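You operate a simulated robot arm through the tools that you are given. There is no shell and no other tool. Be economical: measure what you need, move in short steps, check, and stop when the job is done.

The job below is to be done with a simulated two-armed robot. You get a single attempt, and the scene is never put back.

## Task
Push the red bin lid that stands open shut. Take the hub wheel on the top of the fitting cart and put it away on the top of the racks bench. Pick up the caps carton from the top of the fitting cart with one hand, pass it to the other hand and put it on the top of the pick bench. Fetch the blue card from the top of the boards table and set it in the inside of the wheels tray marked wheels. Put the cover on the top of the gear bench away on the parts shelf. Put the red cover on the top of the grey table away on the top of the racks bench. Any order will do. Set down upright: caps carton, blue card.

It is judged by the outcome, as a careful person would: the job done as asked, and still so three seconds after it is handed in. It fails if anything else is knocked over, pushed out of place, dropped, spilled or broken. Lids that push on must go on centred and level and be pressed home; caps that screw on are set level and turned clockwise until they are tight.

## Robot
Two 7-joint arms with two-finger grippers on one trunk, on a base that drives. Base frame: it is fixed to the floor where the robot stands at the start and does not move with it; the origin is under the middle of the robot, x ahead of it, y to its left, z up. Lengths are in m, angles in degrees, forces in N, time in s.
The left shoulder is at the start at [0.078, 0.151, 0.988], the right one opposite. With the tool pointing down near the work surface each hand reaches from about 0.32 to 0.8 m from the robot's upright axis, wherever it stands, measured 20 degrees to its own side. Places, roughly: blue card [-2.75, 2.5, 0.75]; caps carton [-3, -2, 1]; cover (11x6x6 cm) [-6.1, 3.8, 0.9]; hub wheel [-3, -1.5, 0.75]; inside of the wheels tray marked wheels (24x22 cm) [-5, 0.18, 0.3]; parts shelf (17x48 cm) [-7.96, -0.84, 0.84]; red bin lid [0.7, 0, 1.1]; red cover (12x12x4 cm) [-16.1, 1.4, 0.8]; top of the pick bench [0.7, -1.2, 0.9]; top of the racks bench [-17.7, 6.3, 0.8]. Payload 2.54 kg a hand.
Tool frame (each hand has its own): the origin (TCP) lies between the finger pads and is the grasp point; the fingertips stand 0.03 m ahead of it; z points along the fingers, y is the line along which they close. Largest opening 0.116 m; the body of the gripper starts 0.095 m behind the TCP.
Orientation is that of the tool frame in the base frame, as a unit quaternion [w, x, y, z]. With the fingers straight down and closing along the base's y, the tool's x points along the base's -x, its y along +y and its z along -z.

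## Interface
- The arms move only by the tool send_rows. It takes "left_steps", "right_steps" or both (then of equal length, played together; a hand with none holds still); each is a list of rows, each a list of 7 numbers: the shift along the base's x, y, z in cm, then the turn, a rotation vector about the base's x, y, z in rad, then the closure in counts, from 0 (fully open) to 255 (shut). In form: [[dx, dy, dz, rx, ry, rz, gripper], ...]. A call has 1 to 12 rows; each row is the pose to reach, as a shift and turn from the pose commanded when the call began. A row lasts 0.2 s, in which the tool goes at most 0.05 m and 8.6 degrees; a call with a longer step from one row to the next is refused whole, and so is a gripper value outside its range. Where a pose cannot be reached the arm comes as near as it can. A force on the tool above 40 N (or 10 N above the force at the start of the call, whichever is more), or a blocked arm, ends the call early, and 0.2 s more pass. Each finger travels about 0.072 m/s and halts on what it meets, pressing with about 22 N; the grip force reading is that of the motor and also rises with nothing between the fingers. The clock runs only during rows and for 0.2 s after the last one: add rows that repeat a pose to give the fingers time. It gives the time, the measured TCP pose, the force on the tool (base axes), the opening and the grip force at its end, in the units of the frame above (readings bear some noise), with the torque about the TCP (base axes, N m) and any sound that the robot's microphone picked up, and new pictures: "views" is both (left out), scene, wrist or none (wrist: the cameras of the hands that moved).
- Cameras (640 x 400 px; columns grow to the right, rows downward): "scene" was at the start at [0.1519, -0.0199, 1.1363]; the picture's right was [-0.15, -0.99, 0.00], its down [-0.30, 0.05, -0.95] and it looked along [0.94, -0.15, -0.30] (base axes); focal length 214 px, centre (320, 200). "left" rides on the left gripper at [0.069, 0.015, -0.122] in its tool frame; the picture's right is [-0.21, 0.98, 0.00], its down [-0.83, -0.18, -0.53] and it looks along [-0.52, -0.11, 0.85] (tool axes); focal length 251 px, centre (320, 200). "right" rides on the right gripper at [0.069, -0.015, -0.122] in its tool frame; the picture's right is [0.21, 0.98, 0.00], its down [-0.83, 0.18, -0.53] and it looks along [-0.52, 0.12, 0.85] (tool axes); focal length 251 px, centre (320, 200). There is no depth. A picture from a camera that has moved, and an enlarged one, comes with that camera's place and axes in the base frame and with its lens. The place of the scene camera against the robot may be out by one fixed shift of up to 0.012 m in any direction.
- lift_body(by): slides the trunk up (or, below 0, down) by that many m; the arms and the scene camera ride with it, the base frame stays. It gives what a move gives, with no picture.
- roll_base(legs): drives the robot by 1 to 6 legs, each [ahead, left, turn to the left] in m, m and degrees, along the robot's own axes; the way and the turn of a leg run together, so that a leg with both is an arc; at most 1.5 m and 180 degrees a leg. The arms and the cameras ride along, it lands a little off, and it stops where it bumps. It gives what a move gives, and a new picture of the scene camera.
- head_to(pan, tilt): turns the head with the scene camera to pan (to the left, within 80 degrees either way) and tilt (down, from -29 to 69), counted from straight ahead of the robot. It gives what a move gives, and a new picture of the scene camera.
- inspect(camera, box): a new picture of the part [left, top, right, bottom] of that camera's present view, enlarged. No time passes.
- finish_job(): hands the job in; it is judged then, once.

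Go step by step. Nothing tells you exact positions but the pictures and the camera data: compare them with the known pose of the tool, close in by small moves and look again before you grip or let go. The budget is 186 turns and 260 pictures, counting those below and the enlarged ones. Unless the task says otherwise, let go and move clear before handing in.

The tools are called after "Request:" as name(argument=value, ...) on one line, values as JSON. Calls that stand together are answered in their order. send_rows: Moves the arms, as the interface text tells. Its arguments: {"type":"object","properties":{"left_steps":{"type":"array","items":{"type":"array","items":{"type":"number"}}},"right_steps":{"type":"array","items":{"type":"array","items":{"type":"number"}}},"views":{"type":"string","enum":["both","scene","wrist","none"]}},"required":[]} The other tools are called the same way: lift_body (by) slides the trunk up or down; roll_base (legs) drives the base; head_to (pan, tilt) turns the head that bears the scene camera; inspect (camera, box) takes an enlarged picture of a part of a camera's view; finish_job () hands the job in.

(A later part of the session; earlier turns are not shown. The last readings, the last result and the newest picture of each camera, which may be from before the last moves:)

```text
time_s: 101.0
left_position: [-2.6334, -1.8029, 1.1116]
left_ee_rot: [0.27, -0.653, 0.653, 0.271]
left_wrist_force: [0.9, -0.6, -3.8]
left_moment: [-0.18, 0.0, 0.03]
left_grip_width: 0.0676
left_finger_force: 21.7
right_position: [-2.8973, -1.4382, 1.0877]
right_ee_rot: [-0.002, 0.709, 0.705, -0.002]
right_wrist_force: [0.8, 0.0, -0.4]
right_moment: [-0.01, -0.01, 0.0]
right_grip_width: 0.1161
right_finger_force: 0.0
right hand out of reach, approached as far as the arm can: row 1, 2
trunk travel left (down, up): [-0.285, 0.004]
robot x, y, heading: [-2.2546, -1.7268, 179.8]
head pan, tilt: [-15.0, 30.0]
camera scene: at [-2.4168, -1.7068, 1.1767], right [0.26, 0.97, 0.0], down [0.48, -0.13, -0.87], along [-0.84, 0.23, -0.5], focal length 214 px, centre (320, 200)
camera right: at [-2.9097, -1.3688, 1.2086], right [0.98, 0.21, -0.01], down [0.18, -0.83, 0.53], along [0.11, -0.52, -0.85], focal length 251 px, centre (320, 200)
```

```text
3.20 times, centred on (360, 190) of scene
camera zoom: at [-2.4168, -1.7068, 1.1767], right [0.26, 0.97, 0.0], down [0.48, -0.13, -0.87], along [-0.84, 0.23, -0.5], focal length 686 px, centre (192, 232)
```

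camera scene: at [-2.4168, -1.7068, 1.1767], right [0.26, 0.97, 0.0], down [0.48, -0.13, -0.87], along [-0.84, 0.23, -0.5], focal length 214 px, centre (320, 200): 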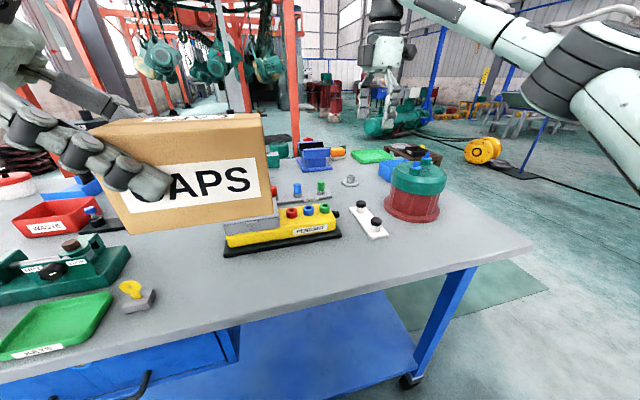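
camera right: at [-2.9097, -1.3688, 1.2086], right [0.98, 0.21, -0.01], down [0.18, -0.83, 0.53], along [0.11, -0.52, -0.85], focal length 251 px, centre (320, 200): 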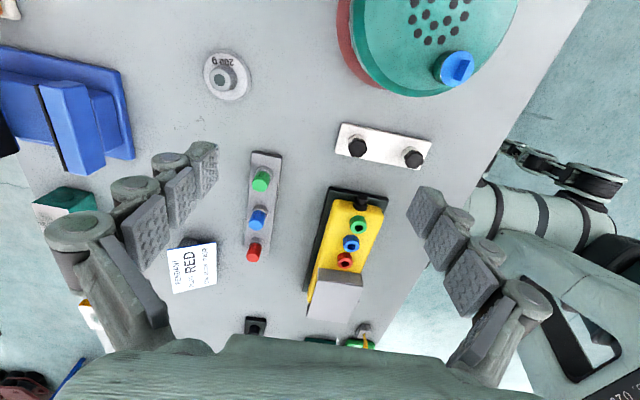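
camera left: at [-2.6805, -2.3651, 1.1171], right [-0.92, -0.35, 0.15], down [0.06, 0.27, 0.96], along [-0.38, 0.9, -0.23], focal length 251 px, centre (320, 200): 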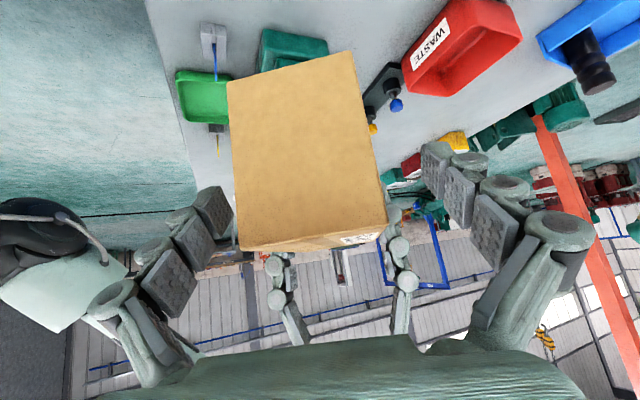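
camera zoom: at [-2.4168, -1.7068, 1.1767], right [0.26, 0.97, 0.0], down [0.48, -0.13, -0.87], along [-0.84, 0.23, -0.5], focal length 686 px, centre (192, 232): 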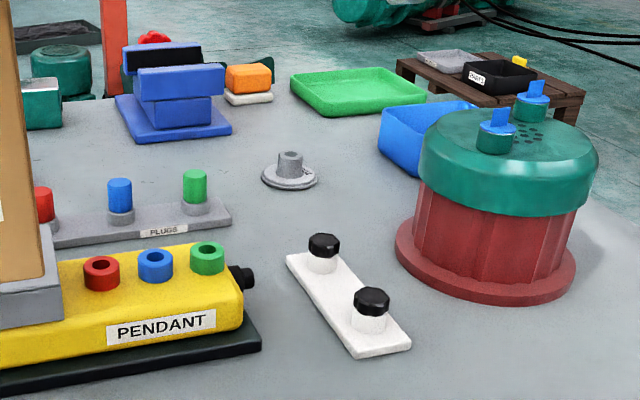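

It's a flanged hub with a bore, so I take this as the hub wheel: centre about (-3.012, -1.425), boss top at z ≈ 0.904, boss about 2.7 cm across. I'll shift the base slightly closer, then hover over it.

Request:
roll_base(legs=[[0.03, -0.05, 0]])

Request:
send_rows(right_steps=[[-3, -1.2, -4, 0, 0, 0, 0], [-6, -2.4, -7, 0, 0, 0, 0], [-8.5, -3.7, -9, 0, 0, 0, 0], [-8.5, -3.7, -9, 0, 0, 0, 0]], views="wrist")

```text
time_s: 102.2
left_position: [-2.6647, -1.7518, 1.1109]
left_ee_rot: [-0.271, 0.653, -0.653, -0.27]
left_wrist_force: [-0.2, 0.1, -4.5]
left_moment: [-0.16, -0.02, -0.05]
left_grip_width: 0.0677
left_finger_force: 21.4
right_position: [-2.9268, -1.3879, 1.087]
right_ee_rot: [-0.002, 0.708, 0.706, -0.001]
right_wrist_force: [0.0, 0.0, 0.2]
right_moment: [-0.02, -0.01, 0.0]
right_grip_width: 0.1159
right_finger_force: 0.2
trunk travel left (down, up): [-0.285, 0.004]
robot x, y, heading: [-2.2807, -1.675, 179.9]
head pan, tilt: [-15.0, 30.0]
camera scene: at [-2.4472, -1.6561, 1.1765], right [0.26, 0.97, 0.0], down [0.48, -0.13, -0.87], along [-0.84, 0.22, -0.5], focal length 214 px, centre (320, 200)
```

scene: 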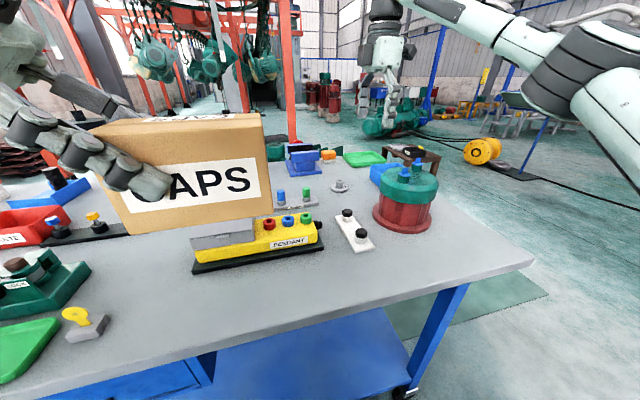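

```text
refused: row 1 steps farther than a row can; nothing moved
```

Request:
send_rows(right_steps=[[-2.5, -1.2, -3, 0, 0, 0, 60], [-5, -2.4, -6, 0, 0, 0, 100], [-7, -3.5, -9, 0, 0, 0, 100], [-8.5, -3.7, -11, 0, 0, 0, 100], [-8.5, -3.7, -11, 0, 0, 0, 100]], views="wrist")

```text
time_s: 103.4
left_position: [-2.6638, -1.7525, 1.1121]
left_ee_rot: [-0.27, 0.653, -0.653, -0.272]
left_wrist_force: [0.3, 0.5, -3.7]
left_moment: [-0.16, -0.02, 0.0]
left_grip_width: 0.0675
left_finger_force: 21.8
right_position: [-2.9598, -1.4027, 0.9691]
right_ee_rot: [-0.003, 0.709, 0.706, -0.003]
right_wrist_force: [-0.1, 0.7, 0.5]
right_moment: [0.06, 0.04, -0.01]
right_grip_width: 0.0705
right_finger_force: 0.0
right hand out of reach, approached as far as the arm can: row 1, 2, 3, 4, 5
trunk travel left (down, up): [-0.285, 0.004]
robot x, y, heading: [-2.28, -1.673, 179.6]
head pan, tilt: [-15.0, 30.0]
camera right: at [-2.972, -1.3342, 1.09], right [0.98, 0.21, -0.01], down [0.18, -0.83, 0.53], along [0.11, -0.52, -0.85], focal length 251 px, centre (320, 200)
```

right: 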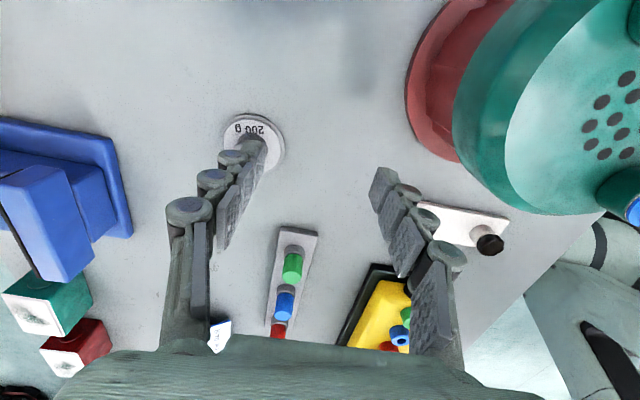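

The sideways hand orientation limits the reach. I'll go back up, turn the hand to its normal orientation (closing along y), and approach again.

Request:
send_rows(right_steps=[[1.5, 0, 4, 0, 0, 0, 100], [3, 0, 8, 0, 0, -0.14, 100], [3, 0, 11, 0, 0, -0.28, 100], [3, -0.5, 11, 0, 0, -0.42, 100], [2, -1, 11, 0, 0, -0.57, 100], [1, -1.5, 10.5, 0, 0, -0.71, 100], [0, -2, 10, 0, 0, -0.86, 100], [-1, -2.3, 9, 0, 0, -1.0, 100], [-2, -2.3, 8, 0, 0, -1.14, 100], [-3, -2.3, 6, 0, 0, -1.28, 100], [-4.2, -2.3, 3, 0, 0, -1.43, 100], [-5.2, -2.3, 0, 0, 0, -1.57, 100]], views="both")

```text
time_s: 106.0
left_position: [-2.6639, -1.7527, 1.1119]
left_ee_rot: [-0.271, 0.653, -0.653, -0.271]
left_wrist_force: [-0.4, 0.5, -2.9]
left_moment: [-0.15, 0.01, 0.02]
left_grip_width: 0.0679
left_finger_force: 22.2
right_position: [-2.958, -1.4042, 0.9661]
right_ee_rot: [-0.003, 1.0, -0.003, 0.0]
right_wrist_force: [-0.7, -0.6, -0.7]
right_moment: [0.0, 0.01, -0.02]
right_grip_width: 0.0706
right_finger_force: 0.0
right hand out of reach, approached as far as the arm can: row 3, 4, 5, 6, 7, 8, 9, 10, 11, 12
trunk travel left (down, up): [-0.285, 0.004]
robot x, y, heading: [-2.2809, -1.6745, 180.0]
head pan, tilt: [-15.0, 30.0]
camera scene: at [-2.4471, -1.6563, 1.1765], right [0.26, 0.97, 0.0], down [0.48, -0.13, -0.87], along [-0.84, 0.23, -0.5], focal length 214 px, centre (320, 200)
camera right: at [-2.8872, -1.3895, 1.085], right [0.21, -0.98, 0.0], down [-0.83, -0.18, 0.53], along [-0.52, -0.11, -0.85], focal length 251 px, centre (320, 200)
```

scene: 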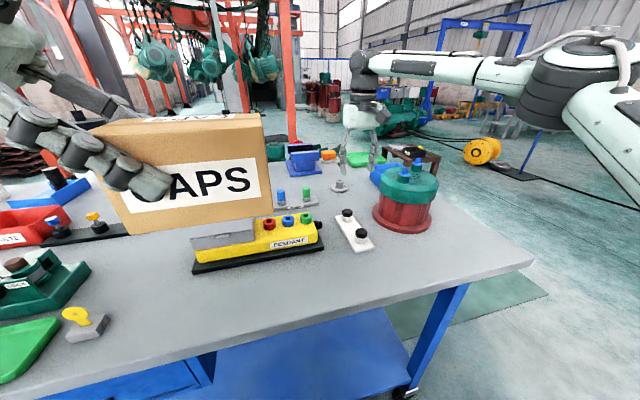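
right: 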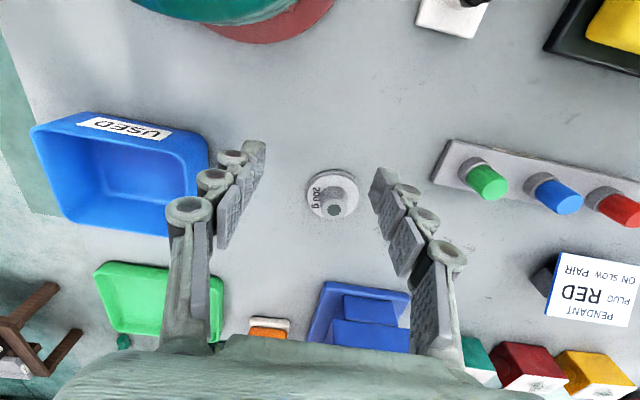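

I was adding shifts to an unreached command, so the aim was too far out. I'll command the hub position itself at a lower height.

Request:
send_rows(right_steps=[[2.5, 1.2, 0, 0, 0, 0, 100], [5.2, 2.3, 0, 0, 0, 0, 100], [5.2, 2.3, -2, 0, 0, 0, 100], [5.2, 2.3, -2, 0, 0, 0, 100]], views="wrist")

```text
time_s: 107.0
left_position: [-2.6634, -1.7514, 1.112]
left_ee_rot: [0.271, -0.653, 0.653, 0.271]
left_wrist_force: [0.1, 0.6, -3.9]
left_moment: [-0.17, 0.0, 0.04]
left_grip_width: 0.0677
left_finger_force: 22.3
right_position: [-2.9073, -1.3828, 0.9454]
right_ee_rot: [-0.002, 1.0, -0.002, 0.001]
right_wrist_force: [0.6, 0.4, 0.0]
right_moment: [0.03, 0.01, 0.02]
right_grip_width: 0.0703
right_finger_force: 0.0
trunk travel left (down, up): [-0.285, 0.004]
robot x, y, heading: [-2.2841, -1.6731, 180.1]
head pan, tilt: [-15.0, 30.0]
camera right: at [-2.8373, -1.3687, 1.0659], right [0.21, -0.98, -0.01], down [-0.83, -0.18, 0.53], along [-0.52, -0.11, -0.85], focal length 251 px, centre (320, 200)
```

right: 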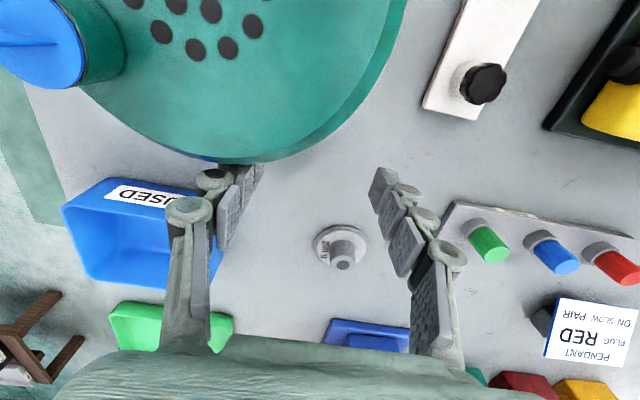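

The arm reaches further to its right side (as it did with the carton), so I'll lift, reposition the base with a 30° left turn, and approach the hub in the same way.

Request:
send_rows(right_steps=[[-2, -1.5, 2, 0, 0, 0, 100], [-2, -2.5, 6, 0, 0, 0, 100], [1, -2.5, 10, 0, 0, 0, 100], [5, -2.5, 13, 0, 0, 0, 100], [9, -2.5, 15, 0, 0, 0, 100], [13, -2.5, 17, 0, 0, 0, 100], [17, -2.5, 19, 0, 0, 0, 100]], views="none")

Request:
roll_base(legs=[[-0.03, -0.13, 0], [0, 0, 29.6]])

```text
time_s: 108.6
left_position: [-2.6627, -1.754, 1.1136]
left_ee_rot: [-0.271, 0.653, -0.653, -0.271]
left_wrist_force: [-0.3, -0.4, -3.8]
left_moment: [-0.13, 0.06, -0.02]
left_grip_width: 0.0676
left_finger_force: 22.0
right_position: [-2.7331, -1.4088, 1.1347]
right_ee_rot: [-0.005, 1.0, -0.002, 0.0]
right_wrist_force: [-0.2, 0.1, -0.8]
right_moment: [0.02, -0.02, 0.04]
right_grip_width: 0.0706
right_finger_force: 0.0
trunk travel left (down, up): [-0.285, 0.004]
robot x, y, heading: [-2.2858, -1.6733, 179.9]
head pan, tilt: [-15.0, 30.0]
```

```text
time_s: 112.0
left_position: [-2.5431, -1.8018, 1.1129]
left_ee_rot: [-0.191, 0.801, -0.461, -0.331]
left_wrist_force: [-0.9, -0.6, -3.8]
left_moment: [-0.13, -0.07, -0.01]
left_grip_width: 0.0679
left_finger_force: 21.7
right_position: [-2.7764, -1.5413, 1.135]
right_ee_rot: [-0.003, 0.966, 0.26, 0.0]
right_wrist_force: [-0.3, 0.4, -0.7]
right_moment: [-0.03, 0.03, -0.01]
right_grip_width: 0.0705
right_finger_force: 0.1
trunk travel left (down, up): [-0.285, 0.004]
robot x, y, heading: [-2.2514, -1.5433, -149.8]
head pan, tilt: [-15.0, 30.0]
camera scene: at [-2.4071, -1.6059, 1.1765], right [-0.26, 0.97, 0.0], down [0.48, 0.13, -0.87], along [-0.84, -0.23, -0.5], focal length 214 px, centre (320, 200)
```

scene: 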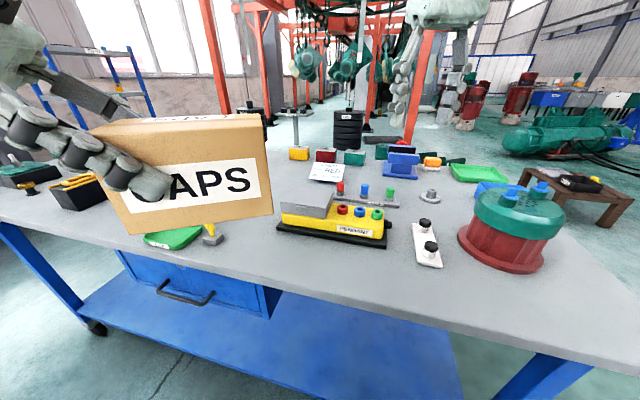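

Now I'll reach toward the hub with the same posture that worked for the carton.

Request:
send_rows(right_steps=[[-3.5, 1.5, 0, 0, 0, 0.13, 100], [-7, 3, -1, 0, 0, 0.27, 100], [-10.5, 4.5, -3, 0, 0, 0.4, 100], [-14, 6, -5, 0, 0, 0.54, 100], [-17, 8, -7.5, 0, 0, 0.67, 100], [-20, 9.5, -10, 0, 0, 0.8, 100], [-22, 11, -13, 0, 0, 0.8, 100], [-23.6, 11.6, -16, 0, 0, 0.8, 100], [-23.6, 11.6, -16, 0, 0, 0.8, 100]], views="wrist")

```text
time_s: 114.0
left_position: [-2.5429, -1.8006, 1.1127]
left_ee_rot: [-0.19, 0.801, -0.46, -0.333]
left_wrist_force: [-0.9, -0.4, -2.9]
left_moment: [-0.07, -0.04, 0.01]
left_grip_width: 0.0675
left_finger_force: 21.8
right_position: [-3.0136, -1.4252, 0.9739]
right_ee_rot: [-0.003, 0.788, 0.615, -0.002]
right_wrist_force: [-0.3, -0.2, 0.2]
right_moment: [0.0, -0.01, 0.0]
right_grip_width: 0.0705
right_finger_force: 0.0
trunk travel left (down, up): [-0.285, 0.004]
robot x, y, heading: [-2.2548, -1.5425, -149.8]
head pan, tilt: [-15.0, 30.0]
camera right: at [-3.0091, -1.3557, 1.0951], right [1.0, -0.03, -0.01], down [-0.02, -0.85, 0.53], along [-0.02, -0.53, -0.85], focal length 251 px, centre (320, 200)
```

right: 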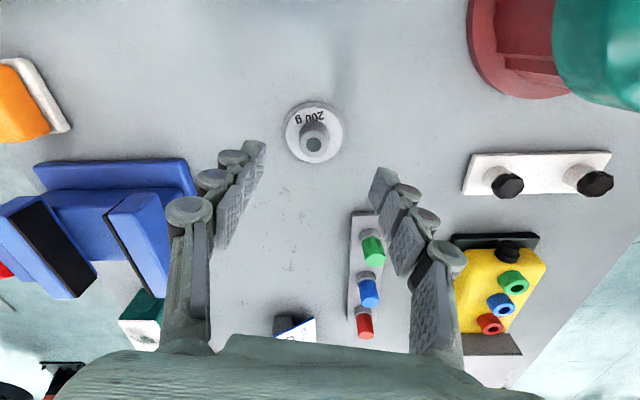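

I'm over the hub; a small correction, then I'll go down with the tips just above the flange and grip the boss.

Request:
send_rows(right_steps=[[-0.4, 0.4, -3, 0, 0, 0, 120], [-0.4, 0.4, -6, 0, 0, 0, 120], [-0.4, 0.4, -6, 0, 0, 0, 180], [-0.4, 0.4, -6, 0, 0, 0, 230], [-0.4, 0.4, -6, 0, 0, 0, 230], [-0.4, 0.4, -6, 0, 0, 0, 230]], views="wrist")

```text
time_s: 115.5
left_position: [-2.5433, -1.8019, 1.1116]
left_ee_rot: [-0.191, 0.801, -0.461, -0.331]
left_wrist_force: [0.3, -0.8, -3.9]
left_moment: [-0.13, -0.07, 0.01]
left_grip_width: 0.0676
left_finger_force: 22.3
right_position: [-3.0178, -1.4214, 0.9141]
right_ee_rot: [-0.003, 0.789, 0.615, 0.0]
right_wrist_force: [-0.2, -1.1, -0.7]
right_moment: [-0.02, -0.02, 0.02]
right_grip_width: 0.025
right_finger_force: 21.5
trunk travel left (down, up): [-0.285, 0.004]
robot x, y, heading: [-2.2498, -1.5429, -149.6]
head pan, tilt: [-15.0, 30.0]
camera right: at [-3.0136, -1.3532, 1.0349], right [1.0, -0.03, -0.01], down [-0.02, -0.85, 0.53], along [-0.02, -0.53, -0.85], focal length 251 px, centre (320, 200)
```

right: 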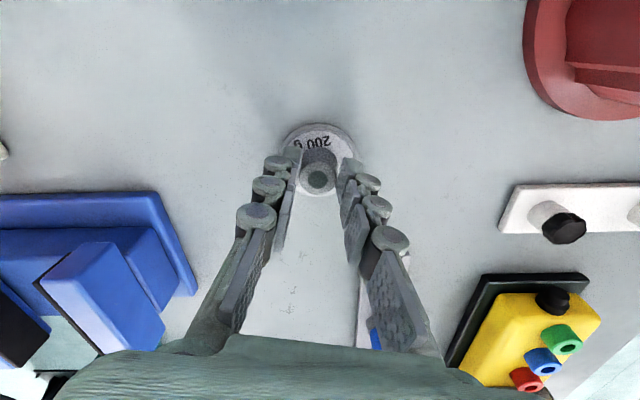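

Gripped at 0.025 m. I'll lift and bring it back.

Request:
send_rows(right_steps=[[0, 0, 3, 0, 0, 0, 235], [0, 0, 7, 0, 0, 0, 235], [1, -0.5, 11, 0, 0, 0, 235], [4, -2, 14, 0, 0, -0.13, 235], [7.5, -3.5, 17, 0, 0, -0.27, 235], [11, -5, 19, 0, 0, -0.4, 235], [15, -7, 21, 0, 0, -0.53, 235], [19, -9, 22, 0, 0, -0.67, 235], [23, -11, 22, 0, 0, -0.8, 235], [26, -13, 22, 0, 0, -0.8, 235]], views="both")

```text
time_s: 117.7
left_position: [-2.5422, -1.8011, 1.1116]
left_ee_rot: [-0.191, 0.801, -0.461, -0.332]
left_wrist_force: [0.3, 1.0, -3.7]
left_moment: [-0.11, -0.08, -0.02]
left_grip_width: 0.0675
left_finger_force: 22.1
right_position: [-2.7579, -1.5519, 1.1347]
right_ee_rot: [-0.003, 0.966, 0.259, 0.0]
right_wrist_force: [-0.5, -0.4, -2.1]
right_moment: [0.02, 0.01, 0.0]
right_grip_width: 0.0251
right_finger_force: 22.0
trunk travel left (down, up): [-0.285, 0.004]
robot x, y, heading: [-2.253, -1.5397, -150.0]
head pan, tilt: [-15.0, 30.0]
camera scene: at [-2.407, -1.6062, 1.1765], right [-0.26, 0.96, 0.0], down [0.48, 0.13, -0.87], along [-0.84, -0.23, -0.5], focal length 214 px, centre (320, 200)
camera right: at [-2.7047, -1.5057, 1.2553], right [0.67, -0.74, -0.01], down [-0.62, -0.57, 0.53], along [-0.4, -0.35, -0.85], focal length 251 px, centre (320, 200)
```

scene: 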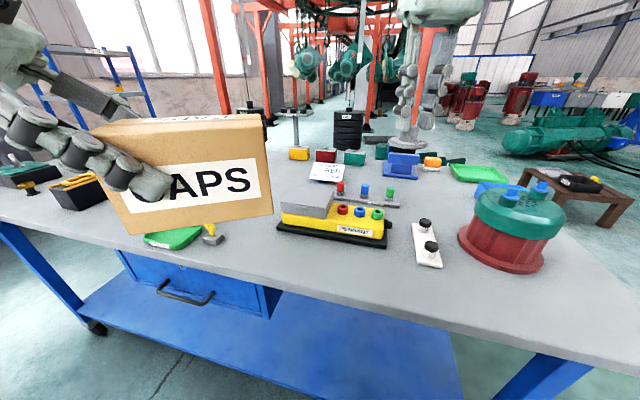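
right: 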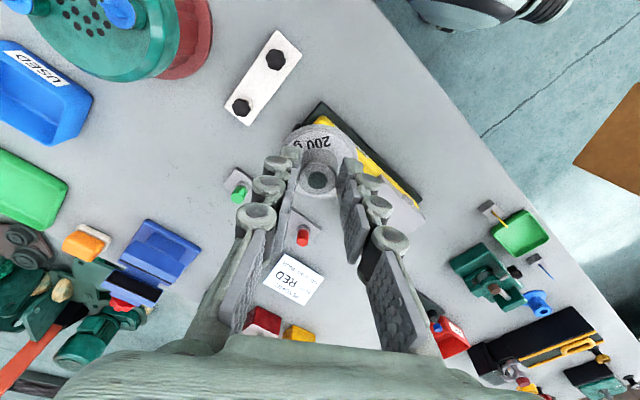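

The hub is held. I'll back off, turn around and drive toward the pick bench.

Request:
roll_base(legs=[[-0.52, 0.3, 0], [0, 0, 150], [1.2, 0.34, 0]])

Request:
head_to(pan=0, tilt=22)

```text
time_s: 133.1
left_position: [-0.1222, -1.1459, 1.1128]
left_ee_rot: [0.269, 0.658, 0.649, -0.272]
left_wrist_force: [-0.2, 0.2, -4.2]
left_moment: [0.16, -0.01, 0.02]
left_grip_width: 0.0675
left_finger_force: 22.2
right_position: [-0.0654, -1.471, 1.1346]
right_ee_rot: [-0.001, 0.006, 1.0, -0.002]
right_wrist_force: [-0.1, -0.3, -1.9]
right_moment: [0.04, 0.05, 0.01]
right_grip_width: 0.0251
right_finger_force: 22.2
trunk travel left (down, up): [-0.285, 0.004]
robot x, y, heading: [-0.5034, -1.2204, -0.9]
head pan, tilt: [-15.0, 30.0]
camera scene: at [-0.3571, -1.2499, 1.1764], right [-0.27, -0.96, 0.0], down [-0.48, 0.14, -0.87], along [0.83, -0.23, -0.5], focal length 214 px, centre (320, 200)
```

scene: 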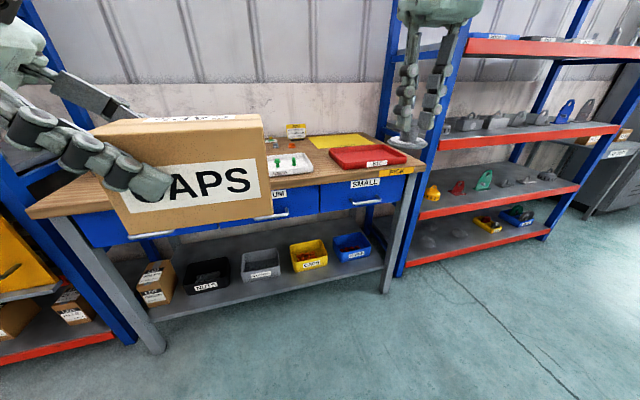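

```text
time_s: 133.8
left_position: [-0.1232, -1.1454, 1.1122]
left_ee_rot: [0.268, 0.657, 0.649, -0.272]
left_wrist_force: [0.1, 0.7, -3.4]
left_moment: [0.14, -0.01, 0.0]
left_grip_width: 0.0674
left_finger_force: 22.6
right_position: [-0.0658, -1.471, 1.1341]
right_ee_rot: [-0.002, 0.007, 1.0, -0.002]
right_wrist_force: [-1.1, 0.5, -1.4]
right_moment: [0.01, 0.04, 0.0]
right_grip_width: 0.0253
right_finger_force: 22.1
trunk travel left (down, up): [-0.285, 0.004]
robot x, y, heading: [-0.5029, -1.2193, -0.8]
head pan, tilt: [0.0, 22.0]
camera scene: at [-0.3515, -1.2267, 1.1893], right [-0.01, -1.0, 0.0], down [-0.38, 0.01, -0.93], along [0.93, -0.01, -0.38], focal length 214 px, centre (320, 200)
```

scene: 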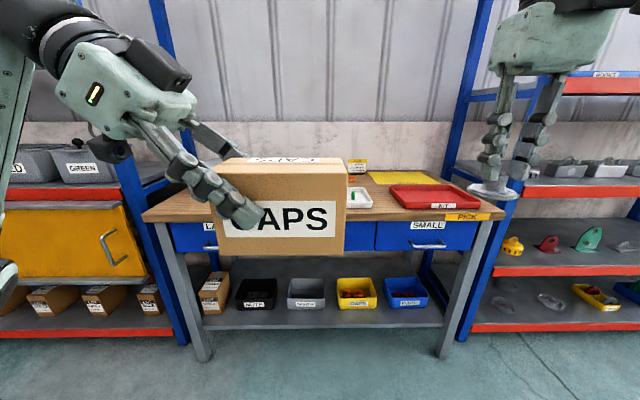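

The pick bench front edge is near x = 0.24, spanning y -0.70 to -1.80. The carton hides part of the top, so I'll swing the left hand aside to see the free space.

Request:
send_rows(left_steps=[[-1, 4, 1, 0, 0, 0, 200], [-2, 8, 2, 0, 0, 0, 200], [-3, 12, 3, 0, 0, 0, 200], [-4, 16, 4, 0, 0, 0, 200], [-5, 20, 5, 0, 0, 0, 200]], views="scene")

```text
time_s: 135.0
left_position: [-0.1728, -0.9465, 1.1603]
left_ee_rot: [0.269, 0.658, 0.649, -0.272]
left_wrist_force: [-0.5, 0.3, -3.6]
left_moment: [0.13, 0.02, 0.0]
left_grip_width: 0.0674
left_finger_force: 21.8
right_position: [-0.0661, -1.4692, 1.1359]
right_ee_rot: [0.0, 0.008, 1.0, -0.003]
right_wrist_force: [-0.4, 0.8, -1.5]
right_moment: [-0.03, 0.01, 0.02]
right_grip_width: 0.0252
right_finger_force: 22.3
trunk travel left (down, up): [-0.285, 0.004]
robot x, y, heading: [-0.5054, -1.2193, -0.7]
head pan, tilt: [0.0, 22.0]
camera scene: at [-0.3524, -1.2259, 1.1895], right [-0.01, -1.0, 0.0], down [-0.37, 0.0, -0.93], along [0.93, -0.01, -0.37], focal length 214 px, centre (320, 200)
```

scene: 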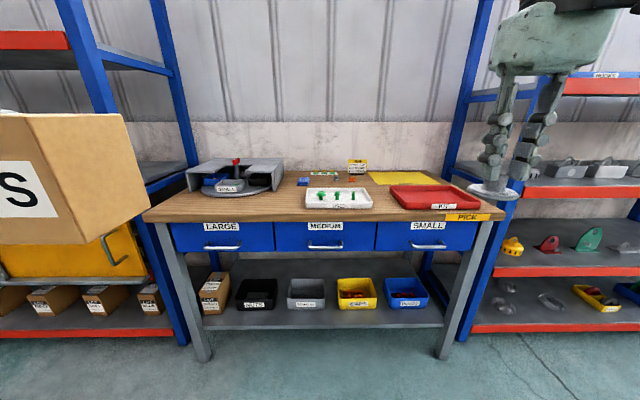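

There's a free strip at the bench front between the turntable and the white tray, so I'll set the carton at about (0.29, -1.06). I'll drive closer.

Request:
roll_base(legs=[[0.28, 0.0, 0.7]])

Request:
head_to(pan=10, tilt=40)

```text
time_s: 137.0
left_position: [0.1055, -0.9467, 1.1607]
left_ee_rot: [0.269, 0.655, 0.652, -0.271]
left_wrist_force: [0.5, -0.1, -4.0]
left_moment: [0.15, 0.04, -0.03]
left_grip_width: 0.0677
left_finger_force: 22.2
right_position: [0.2165, -1.4697, 1.1335]
right_ee_rot: [0.0, 0.002, 1.0, -0.003]
right_wrist_force: [0.4, 0.4, -2.1]
right_moment: [0.03, 0.03, -0.01]
right_grip_width: 0.0252
right_finger_force: 22.0
trunk travel left (down, up): [-0.285, 0.004]
robot x, y, heading: [-0.2259, -1.2264, -0.1]
head pan, tilt: [0.0, 22.0]
camera scene: at [-0.0719, -1.2274, 1.1892], right [0.0, -1.0, 0.0], down [-0.38, 0.0, -0.93], along [0.93, 0.0, -0.38], focal length 214 px, centre (320, 200)
```

scene: 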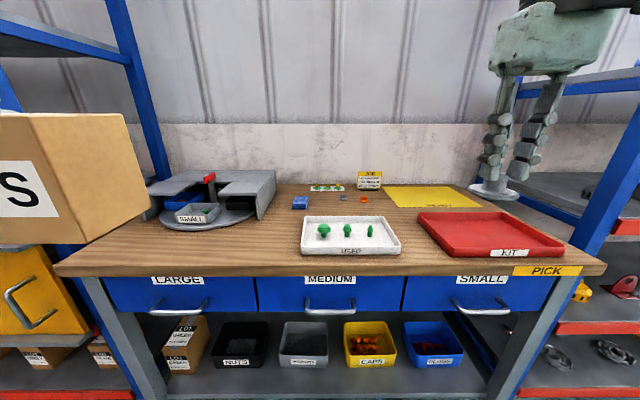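

```text
time_s: 137.8
left_position: [0.105, -0.9471, 1.1596]
left_ee_rot: [0.271, 0.654, 0.652, -0.272]
left_wrist_force: [0.2, -0.9, -4.1]
left_moment: [0.17, -0.01, 0.0]
left_grip_width: 0.0676
left_finger_force: 21.9
right_position: [0.2164, -1.469, 1.1337]
right_ee_rot: [-0.001, 0.003, 1.0, -0.003]
right_wrist_force: [0.9, -0.6, -1.8]
right_moment: [0.02, 0.02, -0.01]
right_grip_width: 0.025
right_finger_force: 22.2
trunk travel left (down, up): [-0.285, 0.004]
robot x, y, heading: [-0.2259, -1.2233, -0.1]
head pan, tilt: [10.0, 40.0]
camera scene: at [-0.0815, -1.2126, 1.1612], right [0.17, -0.99, 0.0], down [-0.63, -0.11, -0.77], along [0.76, 0.13, -0.64], focal length 214 px, centre (320, 200)
```

scene: 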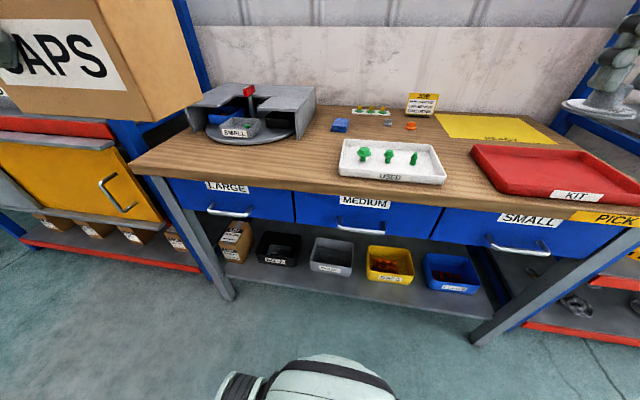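

The bench top triangulates to z ≈ 0.845 with its front edge at x ≈ 0.33. A free spot is about (0.43, -1.02), so I'll close in a little and bring the carton over it, low.

Request:
roll_base(legs=[[0.08, 0.0, 0]])

Request:
send_rows(left_steps=[[4, -0.5, 0, 0, 0, 0, 200], [8, -1, -1, 0, 0, 0, 200], [12, -1.5, -3, 0, 0, 0, 200], [16, -2, -6, 0, 0, 0, 200], [19, -2.5, -9, 0, 0, 0, 200], [22, -3, -12.5, 0, 0, 0, 200], [24.5, -3, -16, 0, 0, 0, 200], [24.5, -3, -20, 0, 0, 0, 200], [24.5, -3, -22, 0, 0, 0, 200]], views="both")

```text
time_s: 138.8
left_position: [0.1828, -0.9476, 1.1582]
left_ee_rot: [0.271, 0.654, 0.653, -0.271]
left_wrist_force: [1.5, -0.4, -4.2]
left_moment: [0.13, 0.03, 0.0]
left_grip_width: 0.0676
left_finger_force: 21.7
right_position: [0.2917, -1.4707, 1.1343]
right_ee_rot: [-0.001, 0.003, 1.0, -0.002]
right_wrist_force: [-0.1, -0.3, -2.2]
right_moment: [-0.02, 0.07, -0.03]
right_grip_width: 0.0249
right_finger_force: 21.6
trunk travel left (down, up): [-0.285, 0.004]
robot x, y, heading: [-0.1481, -1.2227, -0.2]
head pan, tilt: [10.0, 40.0]
camera scene: at [-0.004, -1.2131, 1.161], right [0.17, -0.99, 0.0], down [-0.63, -0.11, -0.77], along [0.75, 0.13, -0.64], focal length 214 px, centre (320, 200)
```

scene: 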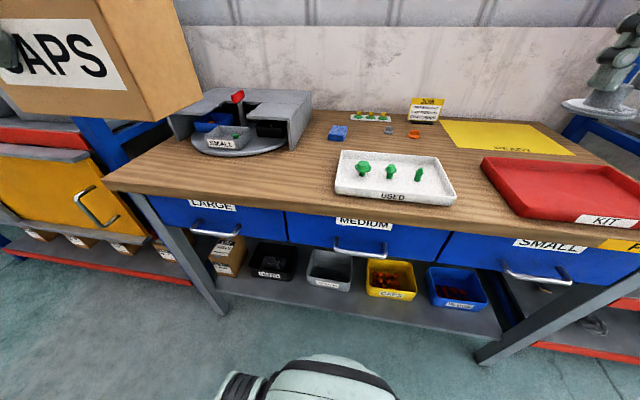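

```text
refused: row 4 steps farther than a row can; nothing moved
```

Request:
send_rows(left_steps=[[4, -0.5, 0, 0, 0, 0, 200], [8, -1, -1, 0, 0, 0, 200], [12, -1.5, -3, 0, 0, 0, 200], [15.5, -2, -6, 0, 0, 0, 200], [19, -2.5, -9, 0, 0, 0, 200], [22, -3, -12.5, 0, 0, 0, 200], [24.5, -3, -16, 0, 0, 0, 200], [24.5, -3, -20, 0, 0, 0, 200], [24.5, -3, -22, 0, 0, 0, 200]], views="both")

```text
time_s: 140.8
left_position: [0.4264, -0.9781, 0.9388]
left_ee_rot: [0.27, 0.655, 0.652, -0.271]
left_wrist_force: [-0.1, 0.1, -3.5]
left_moment: [0.13, 0.01, 0.0]
left_grip_width: 0.0674
left_finger_force: 21.8
right_position: [0.2924, -1.4692, 1.1347]
right_ee_rot: [0.0, 0.003, 1.0, -0.003]
right_wrist_force: [-0.5, 0.4, -2.9]
right_moment: [-0.01, 0.05, 0.02]
right_grip_width: 0.025
right_finger_force: 21.7
trunk travel left (down, up): [-0.285, 0.004]
robot x, y, heading: [-0.1509, -1.2205, -0.3]
head pan, tilt: [10.0, 40.0]
camera scene: at [-0.0046, -1.2131, 1.1611], right [0.17, -0.99, 0.0], down [-0.63, -0.11, -0.77], along [0.75, 0.13, -0.64], focal length 214 px, centre (320, 200)
camera left: at [0.4433, -0.8417, 0.9743], right [0.98, -0.16, 0.15], down [-0.18, -0.21, 0.96], along [-0.12, -0.97, -0.23], focal length 251 px, centre (320, 200)
```

scene: 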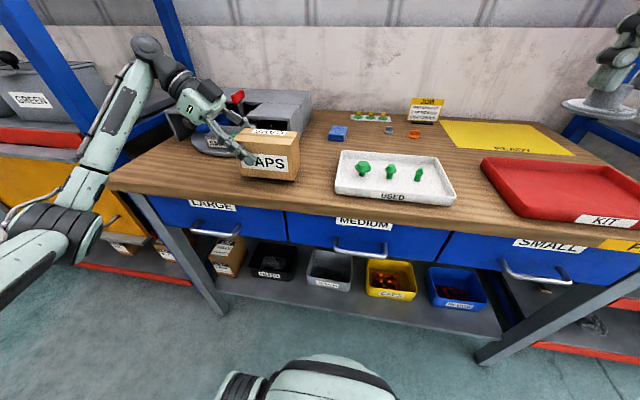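
left: 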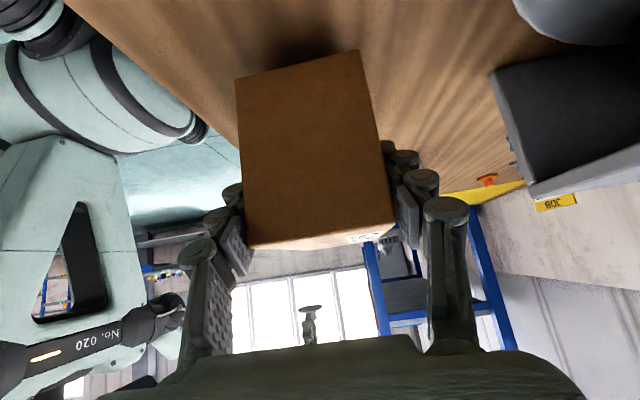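

The carton is over a free spot in front of the turntable. I'll lower it in small steps, watching the force.

Request:
send_rows(left_steps=[[0, 0, -1, 0, 0, 0, 200], [0, 0, -2, 0, 0, 0, 200], [0, 0, -2.5, 0, 0, 0, 200]], views="none")

Request:
inspect(camera="scene", box=[160, 80, 360, 205])

```text
time_s: 141.6
left_position: [0.4259, -0.9783, 0.919]
left_ee_rot: [0.274, 0.655, 0.651, -0.269]
left_wrist_force: [1.2, 1.1, 18.1]
left_moment: [-0.33, 0.27, 0.34]
left_grip_width: 0.068
left_finger_force: 22.4
right_position: [0.2909, -1.4707, 1.1361]
right_ee_rot: [0.0, 0.003, 1.0, -0.003]
right_wrist_force: [0.8, 0.7, -1.9]
right_moment: [-0.02, 0.05, 0.01]
right_grip_width: 0.0249
right_finger_force: 22.7
trunk travel left (down, up): [-0.285, 0.004]
robot x, y, heading: [-0.1473, -1.2223, -0.2]
head pan, tilt: [10.0, 40.0]
```

```text
3.20 times, centred on (260, 142) of scene
camera zoom: at [-0.0062, -1.2137, 1.1618], right [0.17, -0.99, 0.0], down [-0.63, -0.11, -0.77], along [0.76, 0.13, -0.64], focal length 686 px, centre (512, 384)
```

zoom: 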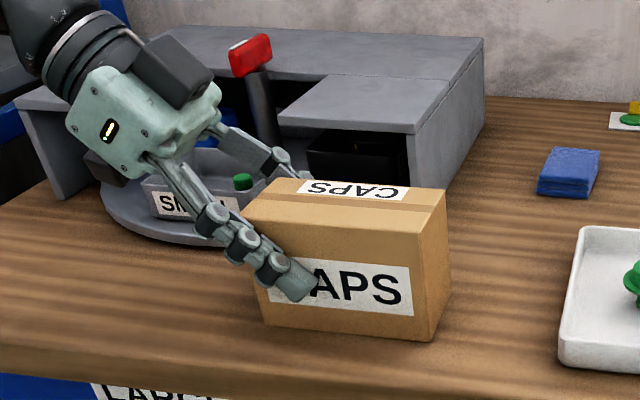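

The carton stands flat on the bench. I'll ease the pressure, open just enough, and back out along the fingers.

Request:
send_rows(left_steps=[[0, 0, 0.5, 0, 0, 0, 200], [0, 0, 0.5, 0, 0, 0, 140], [0, 0, 0.5, 0, 0, 0, 70], [0, 0, 0.5, 0, 0, 0, 60], [0, 0, 0.5, 0, 0, 0, 60], [0, 3, 3.5, 0, 0, 0, 60], [0, 6, 6.5, 0, 0, 0, 60], [0, 9, 9.5, 0, 0, 0, 60], [-2, 11, 13, 0, 0, 0, 60]], views="scene")

```text
time_s: 143.6
left_position: [0.4086, -0.8689, 1.0426]
left_ee_rot: [0.27, 0.655, 0.652, -0.271]
left_wrist_force: [-0.9, 0.0, -0.8]
left_moment: [0.0, -0.03, -0.02]
left_grip_width: 0.089
left_finger_force: 0.0
right_position: [0.2902, -1.4703, 1.1344]
right_ee_rot: [0.0, 0.003, 1.0, -0.002]
right_wrist_force: [-0.5, 0.3, -2.5]
right_moment: [-0.04, -0.01, -0.01]
right_grip_width: 0.025
right_finger_force: 21.9
trunk travel left (down, up): [-0.285, 0.004]
robot x, y, heading: [-0.1493, -1.2226, -0.1]
head pan, tilt: [10.0, 40.0]
camera scene: at [-0.0058, -1.2132, 1.1613], right [0.17, -0.99, 0.0], down [-0.63, -0.11, -0.77], along [0.76, 0.13, -0.64], focal length 214 px, centre (320, 200)
```

scene: 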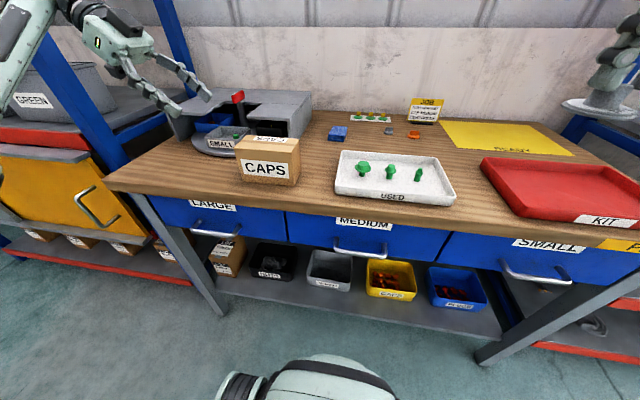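

The carton stands upright on the pick bench. I'll draw the left arm back and return it to its downward posture.

Request:
send_rows(left_steps=[[-4, 0, 2, 0, 0, 0, 0], [-8, 0, 4, 0.051, 0.051, 0.124, 0], [-12, 0, 6, 0.112, 0.111, 0.27, 0], [-14, 0, 7, 0.168, 0.167, 0.406, 0], [-14, 0, 7, 0.224, 0.223, 0.541, 0], [-14, 0, 7, 0.28, 0.279, 0.676, 0], [-14, 0, 7, 0.336, 0.334, 0.811, 0], [-14, 0, 7, 0.391, 0.39, 0.946, 0], [-14, 0, 7, 0.447, 0.446, 1.081, 0], [-14, 0, 7, 0.503, 0.502, 1.217, 0], [-14, 0, 7, 0.559, 0.557, 1.352, 0], [-14, 0, 7, 0.615, 0.613, 1.487, 0]], views="none")

Request:
roll_base(legs=[[-0.6, 0, 0], [0, 0, 150]])

```text
refused: row 3 steps farther than a row can; nothing moved
```

```text
time_s: 153.3
left_position: [-1.4056, -1.2203, 1.0421]
left_ee_rot: [0.334, -0.446, 0.809, 0.186]
left_wrist_force: [-0.2, 0.9, -0.4]
left_moment: [0.02, 0.02, -0.04]
left_grip_width: 0.0885
left_finger_force: 0.1
right_position: [-0.9872, -0.7725, 1.1343]
right_ee_rot: [-0.002, 0.96, -0.279, 0.002]
right_wrist_force: [0.1, -0.3, -2.7]
right_moment: [0.0, -0.02, -0.01]
right_grip_width: 0.0253
right_finger_force: 22.5
trunk travel left (down, up): [-0.285, 0.004]
robot x, y, heading: [-0.7462, -1.2162, 148.0]
head pan, tilt: [10.0, 40.0]
camera scene: at [-0.8902, -1.1537, 1.1612], right [0.38, 0.93, 0.0], down [0.59, -0.24, -0.77], along [-0.71, 0.29, -0.64], focal length 214 px, centre (320, 200)
```

scene: 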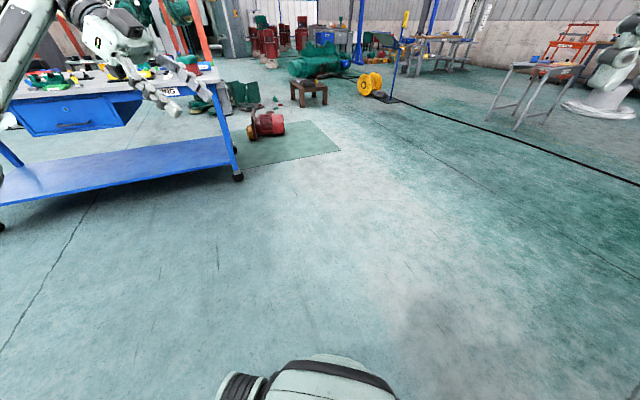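

Backing out carried the arm clear. I'll return the left hand to its downward posture here in free space.

Request:
send_rows(left_steps=[[1.4, -0.9, 0.6, -0.07, -0.016, 0.123, 0], [2.8, -1.8, 1.2, -0.141, -0.032, 0.2465, 0], [4.2, -2.7, 1.8, -0.211, -0.0485, 0.37, 0], [5.6, -3.6, 2.4, -0.282, -0.065, 0.493, 0], [7, -4.5, 3, -0.352, -0.081, 0.616, 0], [8.4, -5.4, 3.6, -0.4225, -0.097, 0.7395, 0], [9.8, -6.3, 4.2, -0.493, -0.113, 0.863, 0], [11.2, -7.2, 4.8, -0.563, -0.129, 0.986, 0], [12.6, -8.1, 5.4, -0.634, -0.1455, 1.109, 0], [14, -9, 6, -0.704, -0.162, 1.2325, 0], [15.4, -9.9, 6.6, -0.7746, -0.178, 1.356, 0], [16.8, -10.8, 7, -0.845, -0.194, 1.479, 0]], views="none")

Request:
head_to(pan=0, tilt=15)

```text
time_s: 155.9
left_position: [-1.2383, -1.323, 1.1097]
left_ee_rot: [-0.001, 0.961, -0.278, 0.001]
left_wrist_force: [0.3, 0.2, 0.5]
left_moment: [0.0, -0.02, -0.01]
left_grip_width: 0.1157
left_finger_force: 0.0
left hand out of reach, approached as far as the arm can: row 12
right_position: [-0.9864, -0.7731, 1.1339]
right_ee_rot: [-0.003, 0.96, -0.279, 0.002]
right_wrist_force: [-0.1, 0.6, -2.7]
right_moment: [0.03, -0.03, -0.01]
right_grip_width: 0.0251
right_finger_force: 22.1
trunk travel left (down, up): [-0.285, 0.004]
robot x, y, heading: [-0.7445, -1.2198, 147.7]
head pan, tilt: [10.0, 40.0]
```

```text
time_s: 156.8
left_position: [-1.239, -1.3227, 1.1094]
left_ee_rot: [-0.002, 0.96, -0.279, 0.0]
left_wrist_force: [0.6, 0.1, -0.8]
left_moment: [-0.02, 0.01, 0.01]
left_grip_width: 0.1161
left_finger_force: 0.1
right_position: [-0.9865, -0.7725, 1.1327]
right_ee_rot: [-0.002, 0.96, -0.279, 0.002]
right_wrist_force: [0.8, 0.1, -2.3]
right_moment: [-0.01, -0.04, -0.01]
right_grip_width: 0.0249
right_finger_force: 21.6
trunk travel left (down, up): [-0.285, 0.004]
robot x, y, heading: [-0.7478, -1.2188, 147.7]
head pan, tilt: [0.0, 15.0]
camera scene: at [-0.8906, -1.136, 1.2006], right [0.53, 0.85, 0.0], down [0.22, -0.14, -0.97], along [-0.82, 0.52, -0.26], focal length 214 px, centre (320, 200)
```

scene: 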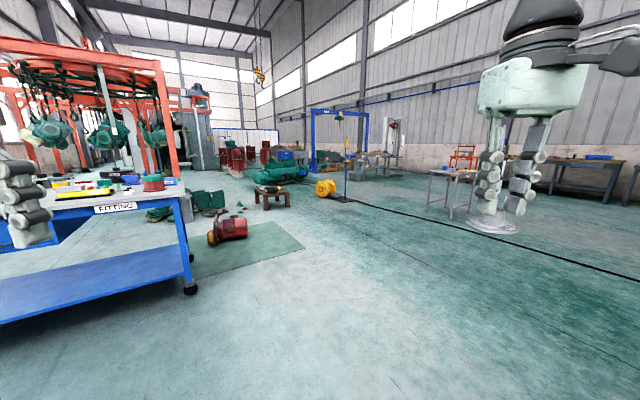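

The boards table is to the front right, near (-2.75, 2.6). I'll drive to a spot south of it and face it.

Request:
roll_base(legs=[[0.95, -0.352, 0], [0.95, -0.352, 0], [0.95, -0.352, 0], [0, 0, -57.7]])

```text
time_s: 174.4
left_position: [-2.912, 1.6111, 1.11]
left_ee_rot: [0.002, -0.696, 0.718, -0.001]
left_wrist_force: [-0.7, 0.2, 0.2]
left_moment: [0.0, 0.0, -0.04]
left_grip_width: 0.1159
left_finger_force: 0.1
right_position: [-2.3092, 1.6735, 1.1335]
right_ee_rot: [0.002, -0.696, 0.718, -0.002]
right_wrist_force: [-0.3, -0.2, -1.7]
right_moment: [0.0, -0.02, 0.0]
right_grip_width: 0.025
right_finger_force: 22.0
trunk travel left (down, up): [-0.285, 0.004]
robot x, y, heading: [-2.5701, 1.2439, 88.5]
head pan, tilt: [0.0, 15.0]
camera scene: at [-2.5722, 1.3961, 1.2007], right [1.0, -0.03, 0.0], down [-0.01, -0.26, -0.97], along [0.03, 0.97, -0.26], focal length 214 px, centre (320, 200)
```

scene: 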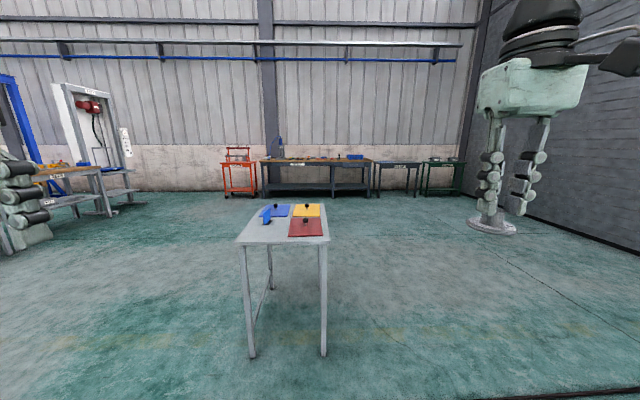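

The small table with the coloured boards is right ahead. I'll zoom in on it.

Request:
inspect(camera="scene", box=[220, 185, 350, 265])

```text
4.92 times, centred on (285, 225) of scene
camera zoom: at [-2.5722, 1.3961, 1.2007], right [1.0, -0.03, 0.0], down [-0.01, -0.26, -0.97], along [0.03, 0.97, -0.26], focal length 1056 px, centre (492, 77)
```

zoom: 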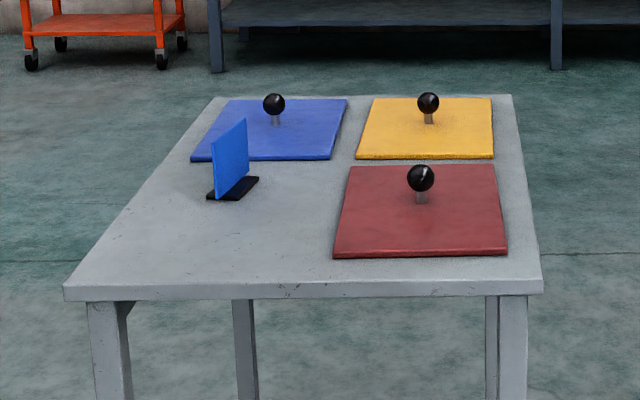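

The blue card stands upright on a small black foot at about (-2.85, 2.61) on a table at z ≈ 0.735. I'll drive closer.

Request:
roll_base(legs=[[0.6, 0.07, 1.5]])

Request:
send_rows(left_steps=[[0, 4, 0, 0, 0, 0, 0], [0.5, 8, -2, 0, 0, 0, 0], [1, 12, -4, 0, 0, 0, 0], [1.5, 16, -7, 0, 0, 0, 0], [2, 19, -10, 0, 0, 0, 0]], views="wrist")

```text
time_s: 177.9
left_position: [-2.9848, 2.21, 1.1094]
left_ee_rot: [-0.001, 0.708, -0.706, 0.002]
left_wrist_force: [-0.1, 0.1, -0.1]
left_moment: [0.01, 0.0, -0.02]
left_grip_width: 0.1158
left_finger_force: 0.1
right_position: [-2.386, 2.2938, 1.1347]
right_ee_rot: [-0.001, 0.707, -0.707, 0.002]
right_wrist_force: [-0.8, 0.1, -2.6]
right_moment: [0.01, -0.02, -0.03]
right_grip_width: 0.025
right_finger_force: 22.5
trunk travel left (down, up): [-0.285, 0.004]
robot x, y, heading: [-2.6286, 1.8471, 90.2]
head pan, tilt: [0.0, 15.0]
camera scene: at [-2.6393, 2.0059, 1.2007], right [1.0, 0.0, 0.0], down [0.0, -0.26, -0.97], along [0.0, 0.97, -0.26], focal length 214 px, centre (320, 200)
```

scene: 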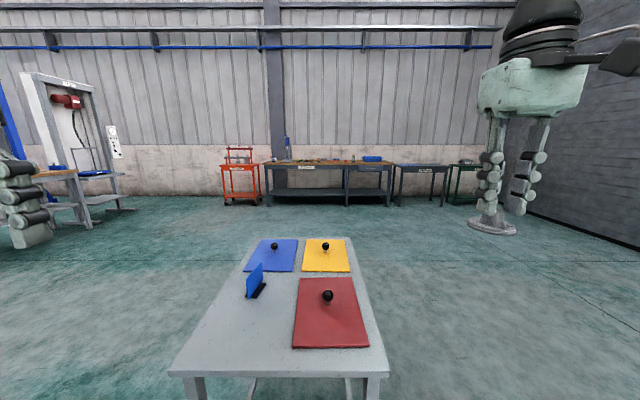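

```text
refused: row 4 steps farther than a row can; nothing moved
```

Request:
send_rows(left_steps=[[2, 4, -1, 0, 0, 0, 0], [4, 8, -2.5, 0, 0, 0, 0], [6, 12, -4, 0, 0, 0, 0], [8, 16, -5.5, 0, 0, 0, 0], [10, 20, -7, 0, 0, 0, 0], [12, 24, -8.5, 0, 0, 0, 0], [13.5, 28, -10, 0, 0, 0, 0], [14, 31, -11, 0, 0, 0, 0]], views="wrist")

```text
time_s: 179.7
left_position: [-2.8458, 2.5177, 0.9988]
left_ee_rot: [-0.001, 0.708, -0.706, 0.001]
left_wrist_force: [0.9, -0.3, -0.6]
left_moment: [0.0, 0.0, -0.02]
left_grip_width: 0.1162
left_finger_force: 0.0
right_position: [-2.3846, 2.2921, 1.135]
right_ee_rot: [-0.001, 0.708, -0.707, 0.003]
right_wrist_force: [-0.3, -0.7, -2.5]
right_moment: [-0.03, 0.01, 0.0]
right_grip_width: 0.0251
right_finger_force: 21.8
trunk travel left (down, up): [-0.285, 0.004]
robot x, y, heading: [-2.6308, 1.8529, 90.1]
head pan, tilt: [0.0, 15.0]
camera left: at [-2.8597, 2.4491, 1.1192], right [-0.98, 0.21, 0.0], down [0.18, 0.83, 0.53], along [0.12, 0.52, -0.85], focal length 251 px, centre (320, 200)
```

left: 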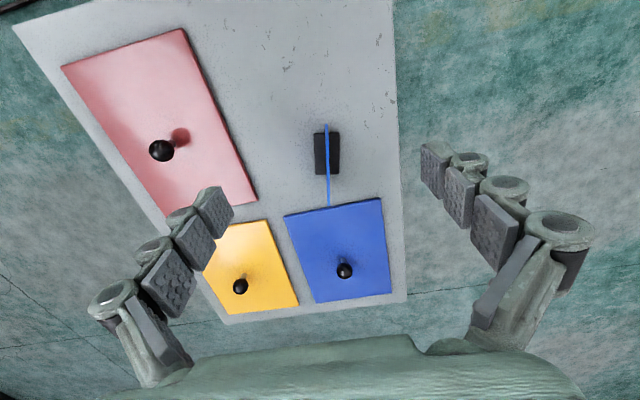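

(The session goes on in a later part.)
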